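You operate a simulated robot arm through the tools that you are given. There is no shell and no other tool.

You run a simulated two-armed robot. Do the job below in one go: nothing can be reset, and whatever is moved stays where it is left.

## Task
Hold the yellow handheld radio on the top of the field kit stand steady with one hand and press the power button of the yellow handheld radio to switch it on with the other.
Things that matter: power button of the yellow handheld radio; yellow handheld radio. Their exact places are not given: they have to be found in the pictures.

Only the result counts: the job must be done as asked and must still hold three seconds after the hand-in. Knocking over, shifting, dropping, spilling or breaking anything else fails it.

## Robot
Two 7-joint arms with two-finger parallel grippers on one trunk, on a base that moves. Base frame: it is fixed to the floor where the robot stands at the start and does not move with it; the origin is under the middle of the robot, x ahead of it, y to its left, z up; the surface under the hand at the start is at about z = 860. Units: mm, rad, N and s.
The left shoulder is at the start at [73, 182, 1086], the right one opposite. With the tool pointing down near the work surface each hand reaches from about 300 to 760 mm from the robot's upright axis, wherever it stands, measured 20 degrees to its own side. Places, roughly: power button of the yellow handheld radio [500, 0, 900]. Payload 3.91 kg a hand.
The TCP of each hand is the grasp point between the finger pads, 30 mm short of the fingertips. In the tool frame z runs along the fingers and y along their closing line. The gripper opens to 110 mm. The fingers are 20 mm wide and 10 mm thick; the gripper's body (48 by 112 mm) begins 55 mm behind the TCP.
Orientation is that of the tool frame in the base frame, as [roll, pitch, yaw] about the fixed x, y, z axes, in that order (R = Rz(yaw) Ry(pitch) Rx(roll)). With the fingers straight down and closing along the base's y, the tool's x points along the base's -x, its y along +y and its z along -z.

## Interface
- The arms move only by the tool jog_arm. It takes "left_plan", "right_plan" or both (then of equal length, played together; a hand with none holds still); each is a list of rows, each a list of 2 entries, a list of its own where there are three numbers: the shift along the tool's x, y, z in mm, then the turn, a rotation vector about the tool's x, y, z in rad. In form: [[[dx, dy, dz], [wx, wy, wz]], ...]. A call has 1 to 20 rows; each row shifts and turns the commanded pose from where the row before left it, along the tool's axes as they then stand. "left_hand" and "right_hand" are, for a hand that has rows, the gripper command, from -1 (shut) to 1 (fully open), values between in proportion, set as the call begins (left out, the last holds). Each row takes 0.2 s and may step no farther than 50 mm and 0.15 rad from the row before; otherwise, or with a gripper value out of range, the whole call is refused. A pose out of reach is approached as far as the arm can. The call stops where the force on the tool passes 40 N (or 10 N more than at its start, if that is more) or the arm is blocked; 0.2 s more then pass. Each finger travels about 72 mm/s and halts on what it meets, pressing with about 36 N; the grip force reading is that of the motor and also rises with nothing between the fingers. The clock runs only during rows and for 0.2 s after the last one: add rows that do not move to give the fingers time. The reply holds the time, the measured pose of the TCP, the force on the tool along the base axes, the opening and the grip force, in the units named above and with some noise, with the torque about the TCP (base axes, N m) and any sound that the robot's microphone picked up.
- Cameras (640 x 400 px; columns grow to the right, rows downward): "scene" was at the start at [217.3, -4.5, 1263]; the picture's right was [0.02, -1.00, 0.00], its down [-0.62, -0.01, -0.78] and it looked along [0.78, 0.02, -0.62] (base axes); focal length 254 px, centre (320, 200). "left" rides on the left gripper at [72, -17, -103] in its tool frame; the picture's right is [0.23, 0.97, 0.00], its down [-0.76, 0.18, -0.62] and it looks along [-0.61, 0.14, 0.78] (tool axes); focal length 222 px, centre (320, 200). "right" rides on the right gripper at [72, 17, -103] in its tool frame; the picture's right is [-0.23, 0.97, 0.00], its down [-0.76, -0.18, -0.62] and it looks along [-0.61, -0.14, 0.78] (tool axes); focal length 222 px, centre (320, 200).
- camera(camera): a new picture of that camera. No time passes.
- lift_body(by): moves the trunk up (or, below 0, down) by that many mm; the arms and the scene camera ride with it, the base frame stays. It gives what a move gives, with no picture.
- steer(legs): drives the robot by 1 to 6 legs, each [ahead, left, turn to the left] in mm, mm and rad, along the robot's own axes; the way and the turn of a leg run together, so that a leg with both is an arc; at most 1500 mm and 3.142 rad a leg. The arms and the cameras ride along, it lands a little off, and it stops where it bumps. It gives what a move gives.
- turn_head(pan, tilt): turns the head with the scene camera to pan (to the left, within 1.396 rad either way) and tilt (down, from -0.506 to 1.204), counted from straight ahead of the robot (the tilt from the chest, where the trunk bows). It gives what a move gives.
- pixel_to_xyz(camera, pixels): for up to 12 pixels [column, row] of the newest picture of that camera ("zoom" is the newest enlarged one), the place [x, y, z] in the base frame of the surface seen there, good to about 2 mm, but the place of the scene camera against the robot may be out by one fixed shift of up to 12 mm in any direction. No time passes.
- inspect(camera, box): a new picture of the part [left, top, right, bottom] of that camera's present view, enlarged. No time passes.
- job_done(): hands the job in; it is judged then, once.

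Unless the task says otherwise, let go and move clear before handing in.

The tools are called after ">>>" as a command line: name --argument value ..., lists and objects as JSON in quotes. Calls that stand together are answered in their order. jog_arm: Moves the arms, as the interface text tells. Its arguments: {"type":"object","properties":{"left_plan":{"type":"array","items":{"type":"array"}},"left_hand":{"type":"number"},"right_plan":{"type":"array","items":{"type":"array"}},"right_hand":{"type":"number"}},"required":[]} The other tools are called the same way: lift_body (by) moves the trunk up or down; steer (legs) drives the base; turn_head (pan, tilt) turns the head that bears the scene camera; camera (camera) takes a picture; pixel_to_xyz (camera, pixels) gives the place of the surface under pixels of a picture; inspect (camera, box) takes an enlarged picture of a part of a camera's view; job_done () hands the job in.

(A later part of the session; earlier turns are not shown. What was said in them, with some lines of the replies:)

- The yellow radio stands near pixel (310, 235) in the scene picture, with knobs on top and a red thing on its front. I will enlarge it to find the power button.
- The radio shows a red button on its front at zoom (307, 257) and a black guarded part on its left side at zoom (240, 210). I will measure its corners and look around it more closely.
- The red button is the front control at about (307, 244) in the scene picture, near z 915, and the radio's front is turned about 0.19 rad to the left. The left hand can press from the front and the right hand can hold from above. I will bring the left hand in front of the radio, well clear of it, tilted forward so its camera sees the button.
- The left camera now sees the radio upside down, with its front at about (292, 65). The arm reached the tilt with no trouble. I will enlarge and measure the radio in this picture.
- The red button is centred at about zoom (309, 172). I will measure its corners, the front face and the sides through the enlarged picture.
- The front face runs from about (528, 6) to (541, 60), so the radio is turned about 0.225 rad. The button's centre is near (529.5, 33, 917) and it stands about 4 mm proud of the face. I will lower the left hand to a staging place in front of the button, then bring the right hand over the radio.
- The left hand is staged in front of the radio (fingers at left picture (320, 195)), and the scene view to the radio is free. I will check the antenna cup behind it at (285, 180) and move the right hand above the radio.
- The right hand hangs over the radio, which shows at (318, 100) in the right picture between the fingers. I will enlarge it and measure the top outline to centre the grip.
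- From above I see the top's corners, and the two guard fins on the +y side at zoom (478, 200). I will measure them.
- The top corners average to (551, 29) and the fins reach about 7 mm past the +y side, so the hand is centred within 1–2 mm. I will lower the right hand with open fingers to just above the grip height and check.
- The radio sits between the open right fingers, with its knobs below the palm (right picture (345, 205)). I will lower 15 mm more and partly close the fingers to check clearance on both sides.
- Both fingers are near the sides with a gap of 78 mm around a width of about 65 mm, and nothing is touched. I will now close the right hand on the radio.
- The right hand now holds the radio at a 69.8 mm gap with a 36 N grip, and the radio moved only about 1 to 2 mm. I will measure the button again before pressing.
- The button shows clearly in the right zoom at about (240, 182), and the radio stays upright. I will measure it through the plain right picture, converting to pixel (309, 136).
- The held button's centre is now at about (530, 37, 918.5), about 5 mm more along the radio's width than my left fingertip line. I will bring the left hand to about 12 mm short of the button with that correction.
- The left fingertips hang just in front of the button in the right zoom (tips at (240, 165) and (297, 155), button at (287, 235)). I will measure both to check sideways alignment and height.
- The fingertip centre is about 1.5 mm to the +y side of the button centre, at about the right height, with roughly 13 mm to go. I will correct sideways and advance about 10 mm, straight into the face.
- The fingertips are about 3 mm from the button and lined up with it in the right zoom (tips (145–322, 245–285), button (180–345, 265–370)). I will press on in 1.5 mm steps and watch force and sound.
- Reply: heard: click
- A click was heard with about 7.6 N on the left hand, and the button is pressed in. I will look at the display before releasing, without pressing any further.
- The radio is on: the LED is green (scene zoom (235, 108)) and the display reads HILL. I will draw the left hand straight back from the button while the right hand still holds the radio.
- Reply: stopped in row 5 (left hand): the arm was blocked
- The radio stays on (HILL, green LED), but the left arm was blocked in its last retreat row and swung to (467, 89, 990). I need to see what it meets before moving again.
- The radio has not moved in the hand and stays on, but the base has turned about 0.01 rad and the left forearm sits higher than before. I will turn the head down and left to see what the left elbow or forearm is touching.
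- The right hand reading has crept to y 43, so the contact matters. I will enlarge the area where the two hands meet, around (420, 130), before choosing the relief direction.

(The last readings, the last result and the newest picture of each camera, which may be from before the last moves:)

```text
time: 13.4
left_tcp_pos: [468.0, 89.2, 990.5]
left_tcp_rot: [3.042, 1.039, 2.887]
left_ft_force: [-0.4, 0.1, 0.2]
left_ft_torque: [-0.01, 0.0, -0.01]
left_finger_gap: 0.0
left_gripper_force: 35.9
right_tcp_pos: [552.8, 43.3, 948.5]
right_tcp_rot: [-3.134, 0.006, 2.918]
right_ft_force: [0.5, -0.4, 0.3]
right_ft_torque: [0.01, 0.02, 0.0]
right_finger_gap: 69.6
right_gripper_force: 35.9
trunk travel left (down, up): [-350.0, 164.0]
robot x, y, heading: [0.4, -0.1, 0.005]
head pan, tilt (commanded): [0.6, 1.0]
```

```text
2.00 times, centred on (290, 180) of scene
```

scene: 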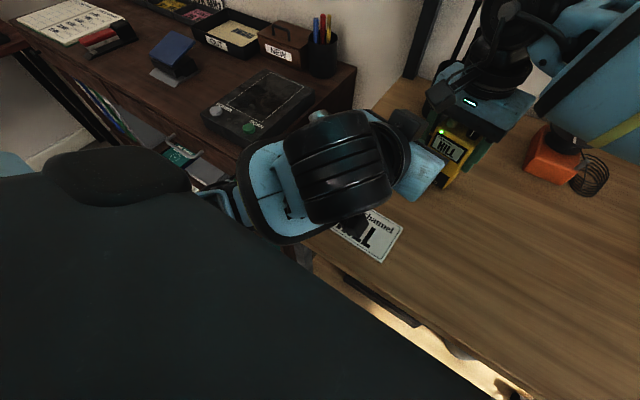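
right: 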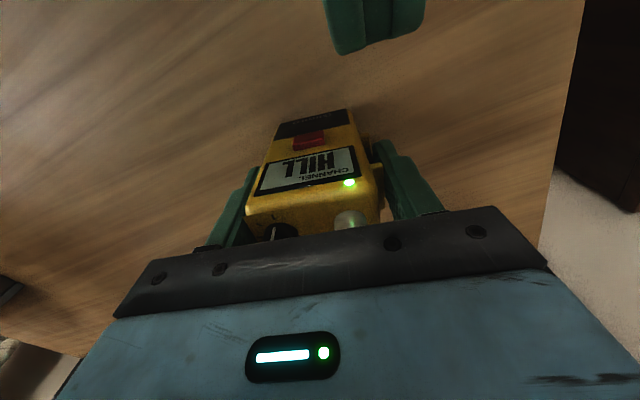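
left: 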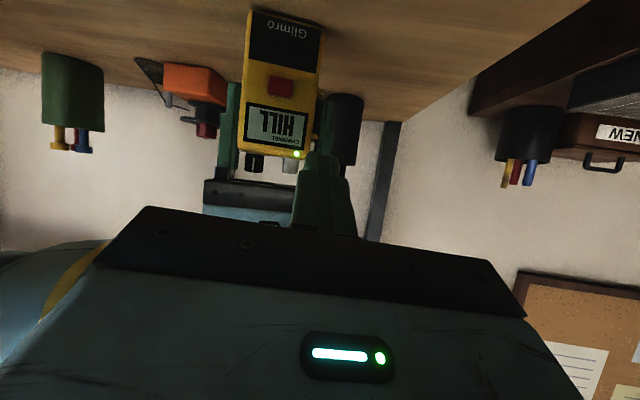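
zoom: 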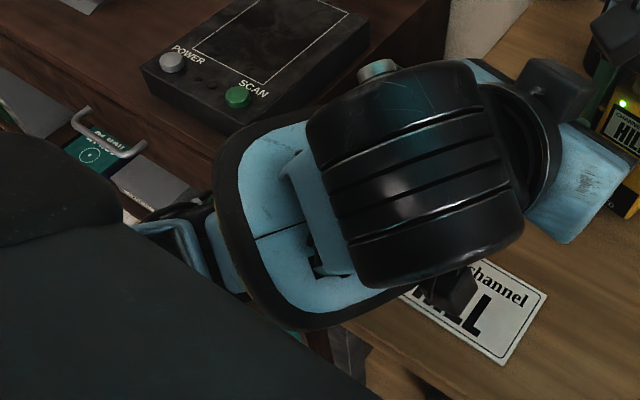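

The left hand's rear box at about (405, 87, 1067) is close to the right hand's camera box at (470, 69, 1069), but they do not touch now. The left elbow sits near (287, 288, 906) by the left cabinet. I will measure the cabinet edge and the elbow.

>>> pixel_to_xyz --camera "zoom" --pixels '[[130, 75], [200, 130], [210, 160], [150, 180], [170, 235], [200, 215], [215, 250], [235, 200], [185, 190], [240, 290], [100, 145], [330, 360]]'

>>> inspect --camera "scene" --box '[170, 130, 290, 250]'

```text
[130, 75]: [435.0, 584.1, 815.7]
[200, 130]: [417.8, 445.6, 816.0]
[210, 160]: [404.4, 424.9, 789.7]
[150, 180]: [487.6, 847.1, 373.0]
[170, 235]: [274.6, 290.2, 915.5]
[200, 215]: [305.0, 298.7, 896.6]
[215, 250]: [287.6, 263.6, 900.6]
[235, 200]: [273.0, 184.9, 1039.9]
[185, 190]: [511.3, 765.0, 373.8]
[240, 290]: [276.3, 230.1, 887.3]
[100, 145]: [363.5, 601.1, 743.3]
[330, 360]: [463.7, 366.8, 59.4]
```

```text
3.33 times, centred on (230, 190) of scene
```

zoom: 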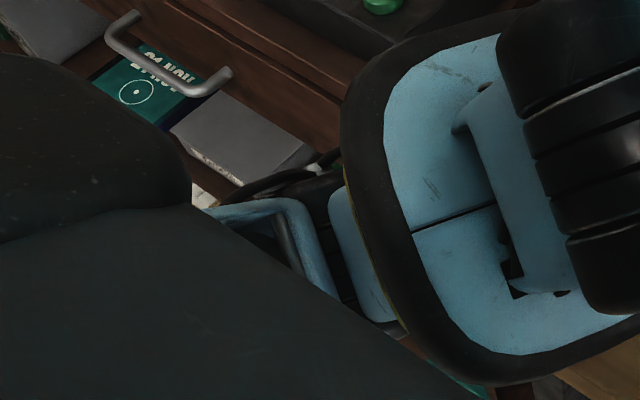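

The left arm is clear of the cabinet (front edge x 405–435, z 816). I will check how far the robot's own chest (dark shape) is from the left forearm.

>>> pixel_to_xyz --camera "scene" --pixels '[[120, 180], [180, 185], [200, 240], [270, 270], [300, 290], [350, 330], [200, 330], [100, 260], [250, 235], [290, 240], [400, 340], [480, 390]]'

>>> inspect --camera "right" --box '[240, 0, 480, 150]'

```text
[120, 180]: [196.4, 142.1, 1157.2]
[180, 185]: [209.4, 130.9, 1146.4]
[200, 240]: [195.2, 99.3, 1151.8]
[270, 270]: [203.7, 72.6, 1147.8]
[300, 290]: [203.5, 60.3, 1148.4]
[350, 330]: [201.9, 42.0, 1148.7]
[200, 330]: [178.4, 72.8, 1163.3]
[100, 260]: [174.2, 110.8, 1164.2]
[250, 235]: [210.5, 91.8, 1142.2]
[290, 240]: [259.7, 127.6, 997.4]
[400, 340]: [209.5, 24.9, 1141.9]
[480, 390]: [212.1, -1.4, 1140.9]
```

```text
2.67 times, centred on (360, 75) of right
```

zoom: 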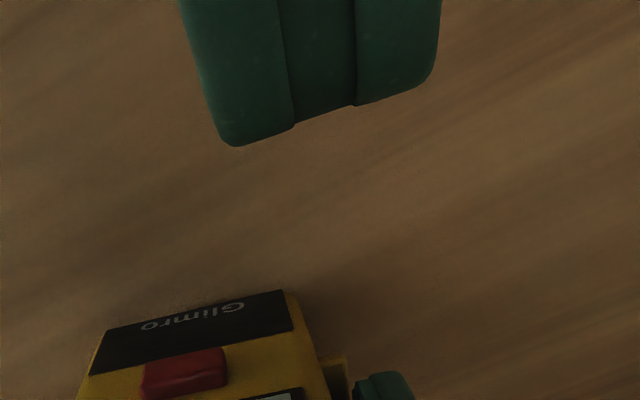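

The chest front is at x ≈ 210 and the left forearm shell is at x ≈ 260. So the retreat most likely squeezed the left forearm against the chest. I will move the left hand sideways (+y) and slightly forward, away from both the chest and the right hand.

>>> jog_arm --left_plan '[[[-2.9, 30.6, -1.8], [0, 0, 0]], [[-2.9, 30.6, -1.8], [0, 0, 0]]]'

>>> camera --camera "scene"

>>> camera --camera "right"

```text
time: 14.0
left_tcp_pos: [475.1, 135.9, 997.7]
left_tcp_rot: [3.049, 1.031, 2.88]
left_ft_force: [-0.4, 0.7, -0.4]
left_ft_torque: [0.01, -0.03, -0.01]
left_finger_gap: 0.2
left_gripper_force: 36.0
right_tcp_pos: [553.2, 37.6, 948.8]
right_tcp_rot: [-3.141, 0.002, 2.916]
right_ft_force: [1.2, 0.1, -2.6]
right_ft_torque: [0.01, 0.01, 0.01]
right_finger_gap: 69.8
right_gripper_force: 36.1
trunk travel left (down, up): [-350.0, 164.0]
robot x, y, heading: [-1.5, 0.9, 0.002]
head pan, tilt (commanded): [0.6, 1.0]
```

```text
taken
```

scene: 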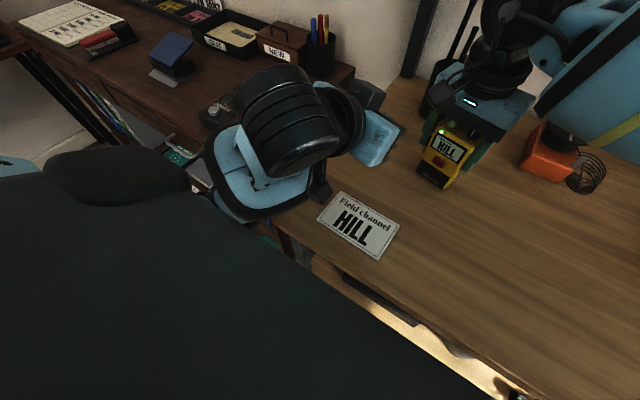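

```text
taken
```

right: 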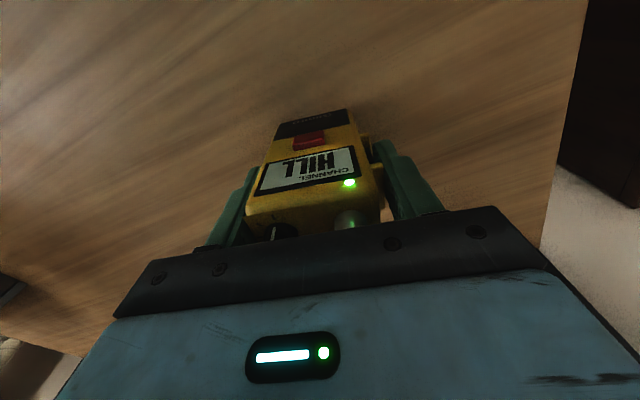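

The left hand moved freely, and the right hand's reading came back to y 37.6 with its roll restored. The radio is still on. I will take the left hand on to the open left side, near its starting place, and turn it down again.

>>> jog_arm --left_plan '[[[-7.3, 35.6, -7.7], [0, 0, 0]], [[-7.3, 35.6, -7.7], [0, 0, 0]], [[-7.3, 35.6, -7.7], [0, 0, 0]], [[-7.3, 35.6, -7.7], [0, 0, 0]], [[0, 0, 0], [0, 0.145, 0]], [[0, 0, 0], [0, 0.145, 0]], [[0, 0, 0], [0, 0.145, 0]], [[0, 0, 0], [0, 0.145, 0]], [[0, 0, 0], [0, 0.145, 0]], [[0, 0, 0], [0, 0.145, 0]]]'

>>> turn_head --pan 0.023 --tilt 0.668

>>> camera --camera "scene"

>>> camera --camera "left"

```text
time: 16.2
left_tcp_pos: [494.3, 277.2, 1048.2]
left_tcp_rot: [3.092, 0.166, 2.958]
left_ft_force: [-0.9, 0.5, -0.6]
left_ft_torque: [-0.03, 0.0, 0.02]
left_finger_gap: 0.2
left_gripper_force: 36.0
left hand out of reach, approached as far as the arm can: row 1
right_tcp_pos: [552.0, 35.6, 948.7]
right_tcp_rot: [3.141, 0.005, 2.919]
right_ft_force: [-0.3, 0.3, -3.0]
right_ft_torque: [0.0, -0.02, -0.02]
right_finger_gap: 69.9
right_gripper_force: 36.1
trunk travel left (down, up): [-350.0, 164.0]
robot x, y, heading: [-0.9, 6.5, 0.002]
head pan, tilt (commanded): [0.6, 1.0]
```

```text
time: 17.2
left_tcp_pos: [493.8, 277.0, 1048.6]
left_tcp_rot: [3.092, 0.168, 2.956]
left_ft_force: [-0.7, 0.5, -0.1]
left_ft_torque: [0.0, 0.0, 0.0]
left_finger_gap: 0.2
left_gripper_force: 36.2
right_tcp_pos: [552.0, 37.4, 949.1]
right_tcp_rot: [3.141, 0.003, 2.918]
right_ft_force: [0.5, 0.7, -2.7]
right_ft_torque: [0.01, 0.0, -0.02]
right_finger_gap: 69.7
right_gripper_force: 36.3
trunk travel left (down, up): [-350.0, 164.0]
robot x, y, heading: [3.1, -0.4, 0.002]
head pan, tilt (commanded): [0.023, 0.668]
```

```text
taken
```

scene: 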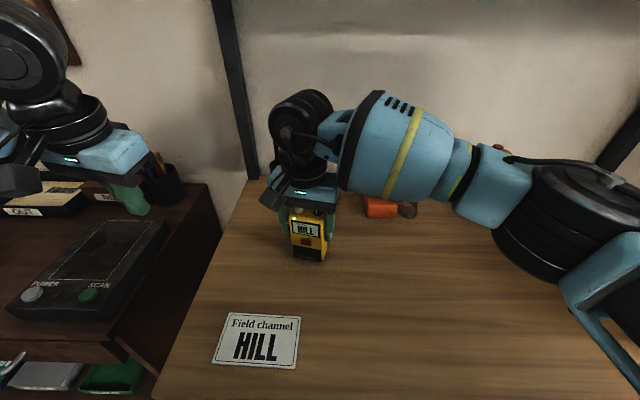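

```text
taken
```

left: 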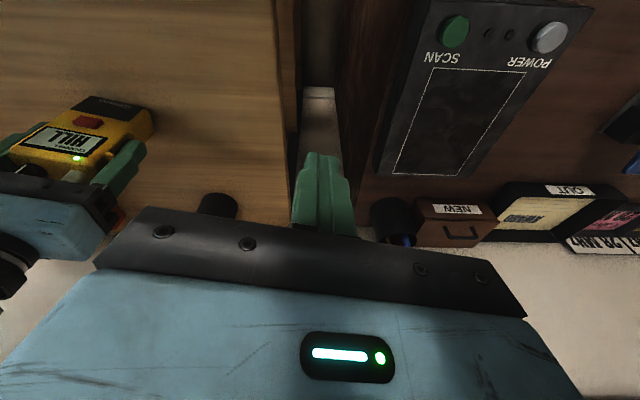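

The card and everything else are where they were. The right hand reads z 949 (946 when it gripped) with −2.7 N, so it carries the radio about 3 mm above the top. I will lower it gently in small steps until the weight comes off.

>>> jog_arm --right_plan '[[[0, 0, 0.5], [0, 0, 0]], [[0, 0, 0.5], [0, 0, 0]], [[0, 0, 0.5], [0, 0, 0]], [[0, 0, 0.5], [0, 0, 0]]]'

>>> inspect --camera "left" --box '[0, 70, 200, 230]'

>>> inspect --camera "scene" --box '[270, 190, 350, 275]'

```text
time: 18.2
left_tcp_pos: [494.3, 276.1, 1049.0]
left_tcp_rot: [3.091, 0.166, 2.956]
left_ft_force: [0.3, -0.2, 0.0]
left_ft_torque: [0.03, -0.01, 0.05]
left_finger_gap: 0.1
left_gripper_force: 36.3
right_tcp_pos: [553.1, 37.2, 947.5]
right_tcp_rot: [3.141, 0.004, 2.918]
right_ft_force: [0.1, -0.2, -2.8]
right_ft_torque: [0.04, -0.02, 0.02]
right_finger_gap: 69.7
right_gripper_force: 36.0
trunk travel left (down, up): [-350.0, 164.0]
robot x, y, heading: [0.6, 3.0, 0.001]
head pan, tilt (commanded): [0.023, 0.668]
```

```text
2.50 times, centred on (100, 150) of left
```

zoom: 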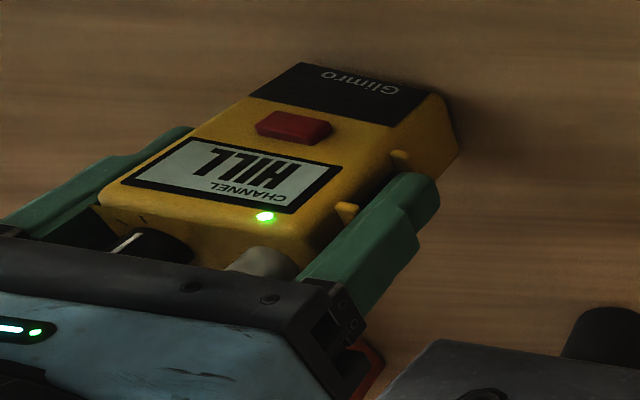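

```text
4.71 times, centred on (310, 232) of scene
```

zoom: 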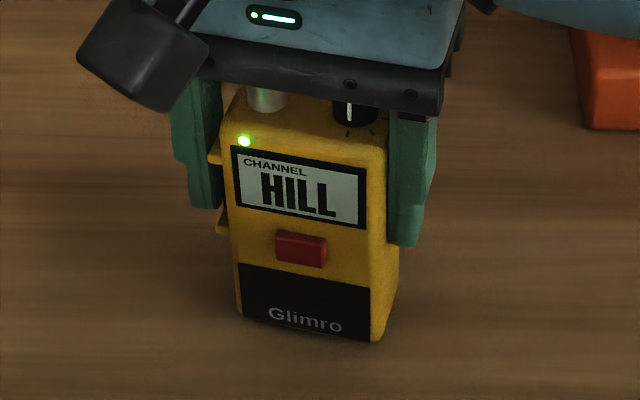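

The weight (−2.8 N) is still on the right hand at z 947.5, so the radio is still just off the surface. I will lower in 0.4 mm steps.

>>> jog_arm --right_plan '[[[0, 0, 0.4], [0, 0, 0]], [[0, 0, 0.4], [0, 0, 0]], [[0, 0, 0.4], [0, 0, 0]]]'

```text
time: 19.0
left_tcp_pos: [494.3, 277.1, 1049.2]
left_tcp_rot: [3.089, 0.166, 2.956]
left_ft_force: [-0.3, -0.2, 0.0]
left_ft_torque: [0.01, 0.04, -0.01]
left_finger_gap: 0.1
left_gripper_force: 35.8
right_tcp_pos: [553.6, 36.1, 945.4]
right_tcp_rot: [3.14, 0.004, 2.918]
right_ft_force: [-1.1, -0.2, -2.8]
right_ft_torque: [0.05, 0.0, 0.0]
right_finger_gap: 69.8
right_gripper_force: 36.2
trunk travel left (down, up): [-350.0, 164.0]
robot x, y, heading: [3.2, 2.3, 0.0]
head pan, tilt (commanded): [0.023, 0.668]
```

The force is still −2.8 N at z about 946, so the radio is not down yet. I will go on lowering carefully.

>>> jog_arm --right_plan '[[[0, 0, 0.4], [0, 0, 0]], [[0, 0, 0.4], [0, 0, 0]], [[0, 0, 0], [0, 0, 0]]]'

>>> inspect --camera "left" --box '[80, 80, 180, 140]'

```text
time: 19.8
left_tcp_pos: [494.2, 276.5, 1046.6]
left_tcp_rot: [3.09, 0.167, 2.956]
left_ft_force: [-0.4, -0.2, -0.3]
left_ft_torque: [-0.02, -0.02, -0.03]
left_finger_gap: 0.0
left_gripper_force: 35.7
right_tcp_pos: [553.6, 36.8, 945.0]
right_tcp_rot: [3.141, 0.004, 2.918]
right_ft_force: [0.3, -0.9, -2.6]
right_ft_torque: [0.03, -0.01, -0.01]
right_finger_gap: 69.6
right_gripper_force: 36.2
trunk travel left (down, up): [-350.0, 164.0]
robot x, y, heading: [0.7, 4.6, 0.008]
head pan, tilt (commanded): [0.023, 0.668]
```

```text
6.40 times, centred on (130, 110) of left
```

zoom: 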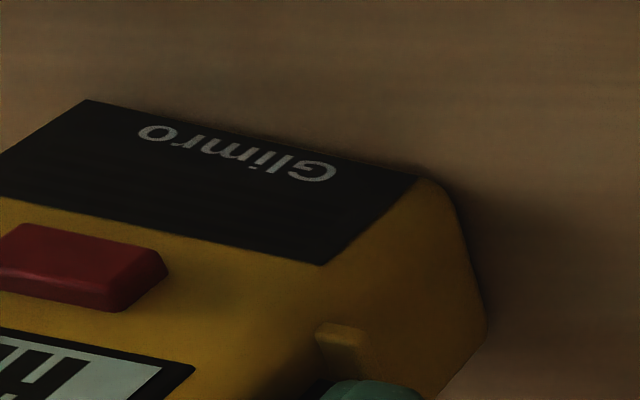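

The radio's lower edge is near the wood in this view (zoom (430, 180) to (485, 320)). I will measure its lower edge height against the wood beside it.

>>> pixel_to_xyz --camera "zoom" --pixels '[[425, 182], [440, 195], [460, 240], [478, 310], [470, 200], [500, 300], [300, 145], [200, 123], [300, 130], [95, 103], [90, 95], [520, 250]]'

>>> jog_arm --right_plan '[[[0, 0, 0.4], [0, 0, 0]], [[0, 0, 0.4], [0, 0, 0]], [[0, 0, 0], [0, 0, 0]]]'

```text
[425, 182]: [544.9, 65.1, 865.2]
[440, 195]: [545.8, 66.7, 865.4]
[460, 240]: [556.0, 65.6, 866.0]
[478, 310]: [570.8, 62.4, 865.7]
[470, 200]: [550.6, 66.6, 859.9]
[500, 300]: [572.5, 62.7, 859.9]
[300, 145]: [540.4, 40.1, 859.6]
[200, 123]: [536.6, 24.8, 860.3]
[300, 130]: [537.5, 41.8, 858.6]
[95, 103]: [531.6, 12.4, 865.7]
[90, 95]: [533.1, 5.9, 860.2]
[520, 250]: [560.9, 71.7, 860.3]
```

```text
time: 20.6
left_tcp_pos: [494.1, 277.4, 1048.5]
left_tcp_rot: [3.09, 0.166, 2.956]
left_ft_force: [-0.7, -0.5, 0.2]
left_ft_torque: [0.02, 0.0, 0.05]
left_finger_gap: 0.3
left_gripper_force: 35.9
right_tcp_pos: [553.0, 38.0, 944.7]
right_tcp_rot: [3.141, 0.004, 2.919]
right_ft_force: [1.1, -0.3, 1.2]
right_ft_torque: [-0.1, 0.05, 0.01]
right_finger_gap: 69.7
right_gripper_force: 36.0
trunk travel left (down, up): [-350.0, 164.0]
robot x, y, heading: [3.0, 2.6, 0.002]
head pan, tilt (commanded): [0.023, 0.668]
```

The right hand now reads +1.2 N, so the radio stands on the wood. I will open the right fingers in small steps so it is not jolted.

>>> jog_arm --right_plan '[[[0, 0, 0], [0, 0, 0]], [[0, 0, 0], [0, 0, 0]], [[0, 0, 0], [0, 0, 0]]]' --right_hand 0.31

>>> inspect --camera "left" --box '[0, 70, 200, 230]'

>>> inspect --camera "scene" --box '[270, 190, 350, 275]'

```text
time: 21.4
left_tcp_pos: [494.4, 277.2, 1048.7]
left_tcp_rot: [3.091, 0.167, 2.957]
left_ft_force: [-0.2, 0.4, 0.2]
left_ft_torque: [0.03, 0.0, 0.0]
left_finger_gap: 0.0
left_gripper_force: 35.7
right_tcp_pos: [553.0, 36.2, 943.4]
right_tcp_rot: [-3.141, 0.003, 2.917]
right_ft_force: [-0.1, -0.5, -0.4]
right_ft_torque: [0.01, -0.04, -0.03]
right_finger_gap: 72.2
right_gripper_force: 0.1
trunk travel left (down, up): [-350.0, 164.0]
robot x, y, heading: [-0.3, 1.9, -0.001]
head pan, tilt (commanded): [0.023, 0.668]
```

```text
2.50 times, centred on (100, 150) of left
```

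zoom: 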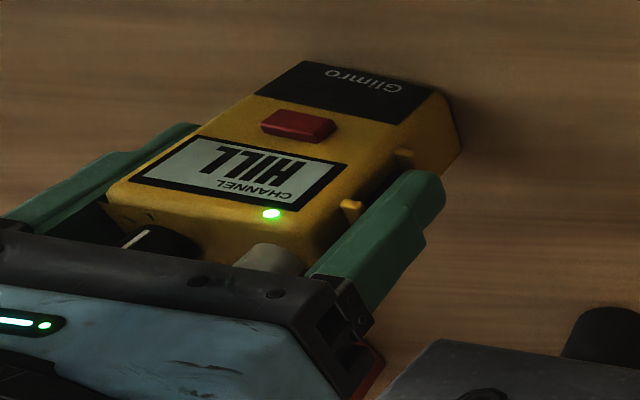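

```text
4.71 times, centred on (310, 232) of scene
```

zoom: 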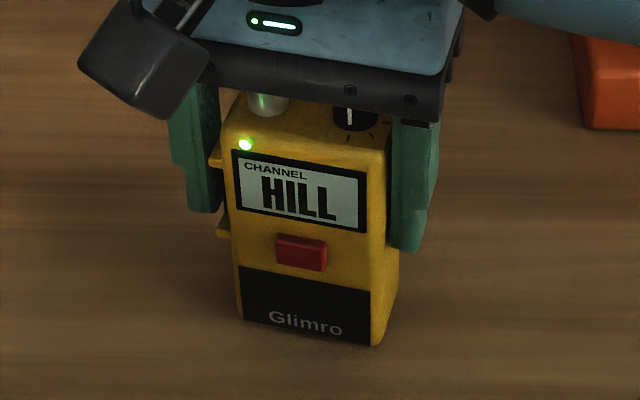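

The fingers have let go (gap 72 mm, grip force 0.1 N) and the radio stands upright, still on. I will open the hand wide and lift it straight up.

>>> jog_arm --right_plan '[[[0, 0, 0], [0, 0, 0]], [[0, 0, 0], [0, 0, 0]], [[0, 0, 0], [0, 0, 0]]]' --right_hand 0.9

>>> camera --camera "right"

```text
time: 22.2
left_tcp_pos: [494.0, 276.7, 1048.4]
left_tcp_rot: [3.091, 0.167, 2.957]
left_ft_force: [0.6, 0.0, -0.2]
left_ft_torque: [-0.02, -0.02, -0.01]
left_finger_gap: 0.0
left_gripper_force: 36.6
right_tcp_pos: [553.0, 37.5, 945.1]
right_tcp_rot: [-3.142, 0.004, 2.918]
right_ft_force: [0.1, 0.0, 0.4]
right_ft_torque: [0.02, 0.01, -0.01]
right_finger_gap: 104.6
right_gripper_force: 0.1
trunk travel left (down, up): [-350.0, 164.0]
robot x, y, heading: [4.4, -0.9, 0.006]
head pan, tilt (commanded): [0.023, 0.668]
```

```text
taken
```

right: 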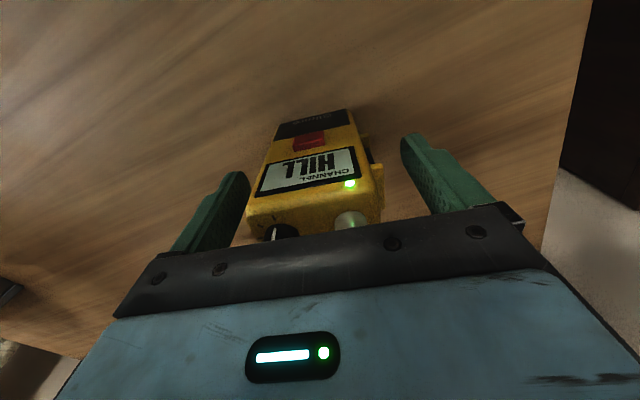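

Both right fingers are clear of the radio (gap 104.6 mm). I will lift the right hand straight up, first slowly, then well above the knobs.

>>> jog_arm --right_plan '[[[0, 0, -10], [0, 0, 0]], [[0, 0, -20], [0, 0, 0]], [[0, 0, -40], [0, 0, 0]], [[0, 0, -45], [0, 0, 0]], [[0, 0, -45], [0, 0, 0]]]'

>>> camera --camera "scene"

```text
time: 23.4
left_tcp_pos: [493.0, 276.2, 1048.5]
left_tcp_rot: [3.088, 0.166, 2.958]
left_ft_force: [-0.1, 0.3, 0.3]
left_ft_torque: [0.01, -0.01, -0.02]
left_finger_gap: 0.0
left_gripper_force: 35.9
right_tcp_pos: [551.7, 37.4, 1105.1]
right_tcp_rot: [-3.141, 0.003, 2.917]
right_ft_force: [-1.2, -0.4, -0.6]
right_ft_torque: [-0.03, -0.02, 0.02]
right_finger_gap: 104.4
right_gripper_force: 0.1
trunk travel left (down, up): [-350.0, 164.0]
robot x, y, heading: [4.0, 4.3, 0.004]
head pan, tilt (commanded): [0.023, 0.668]
```

```text
taken
```

scene: 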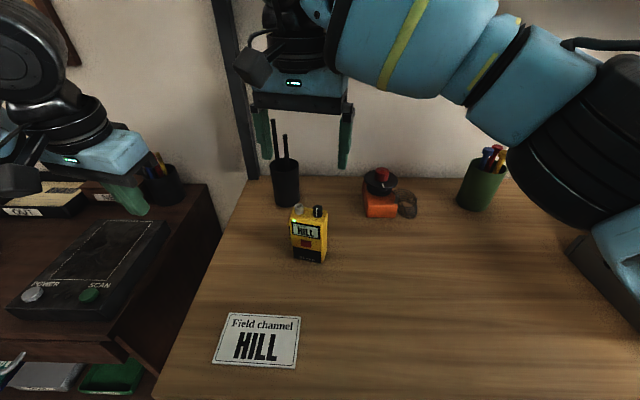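

The radio stands alone, upright and on, where it was (scene (310, 235)), and nothing else has moved. I will take the right hand back toward its starting place and check the radio a last time.

>>> jog_arm --right_plan '[[[0, 0, -6], [0, 0, -0.1125]], [[0, 0, -6], [0, 0, -0.1125]], [[24.8, -31.9, 0], [0, 0, 0]], [[24.8, -31.9, 0], [0, 0, 0]], [[24.8, -31.9, 0], [0, 0, 0]], [[24.8, -31.9, 0], [0, 0, 0]], [[24.8, -31.9, 0], [0, 0, 0]], [[24.8, -31.9, 0], [0, 0, 0]]]'

>>> camera --camera "scene"

>>> inspect --camera "scene" --box '[260, 180, 360, 280]'

```text
time: 25.2
left_tcp_pos: [493.7, 276.0, 1048.7]
left_tcp_rot: [3.09, 0.168, 2.958]
left_ft_force: [-0.9, 0.6, -0.2]
left_ft_torque: [0.04, -0.01, 0.03]
left_finger_gap: 0.0
left_gripper_force: 35.9
right_tcp_pos: [403.4, -155.4, 1114.4]
right_tcp_rot: [3.14, 0.004, -3.141]
right_ft_force: [-0.9, 0.8, 0.4]
right_ft_torque: [0.03, -0.05, -0.01]
right_finger_gap: 104.5
right_gripper_force: 0.1
trunk travel left (down, up): [-350.0, 164.0]
robot x, y, heading: [4.7, 2.4, 0.002]
head pan, tilt (commanded): [0.023, 0.668]
```

```text
taken
```

scene: 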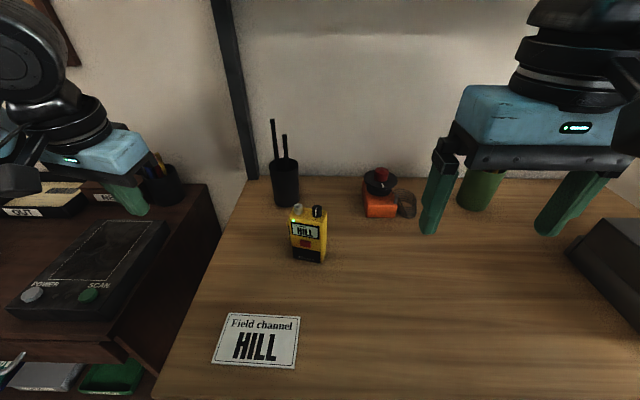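

```text
4.00 times, centred on (310, 230) of scene
```

zoom: 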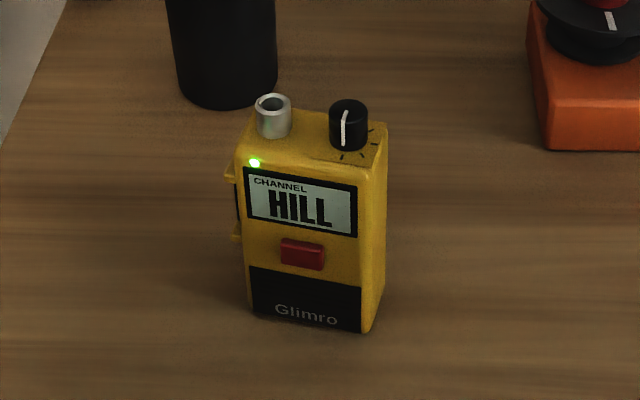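

The radio stands upright within a few millimetres of where it started, with its LED green (zoom (254, 163)) and the display reading HILL. Both hands are clear and nothing else has moved, so I am handing the job in.

>>> job_done

```text
The job is handed in.
```

The yellow radio is switched on: its LED is green and the display reads HILL. The right hand held it by its sides while the left hand pressed the red front button once. I heard a click at about 7.6 N.

- **Blocked retreat:** as the left hand drew back, its arm was blocked, most likely by the robot's own chest. This leaned the robot slightly, which moved the held radio several millimetres sideways and lifted it a few millimetres off the stand.
- **Setting down:** I freed the left arm, lowered the radio until the stand took its weight, and then let go.

In the last pictures the radio stands upright, within a few millimetres of where it started. Nothing else appears to have moved, and both hands were clear when I handed the job in.
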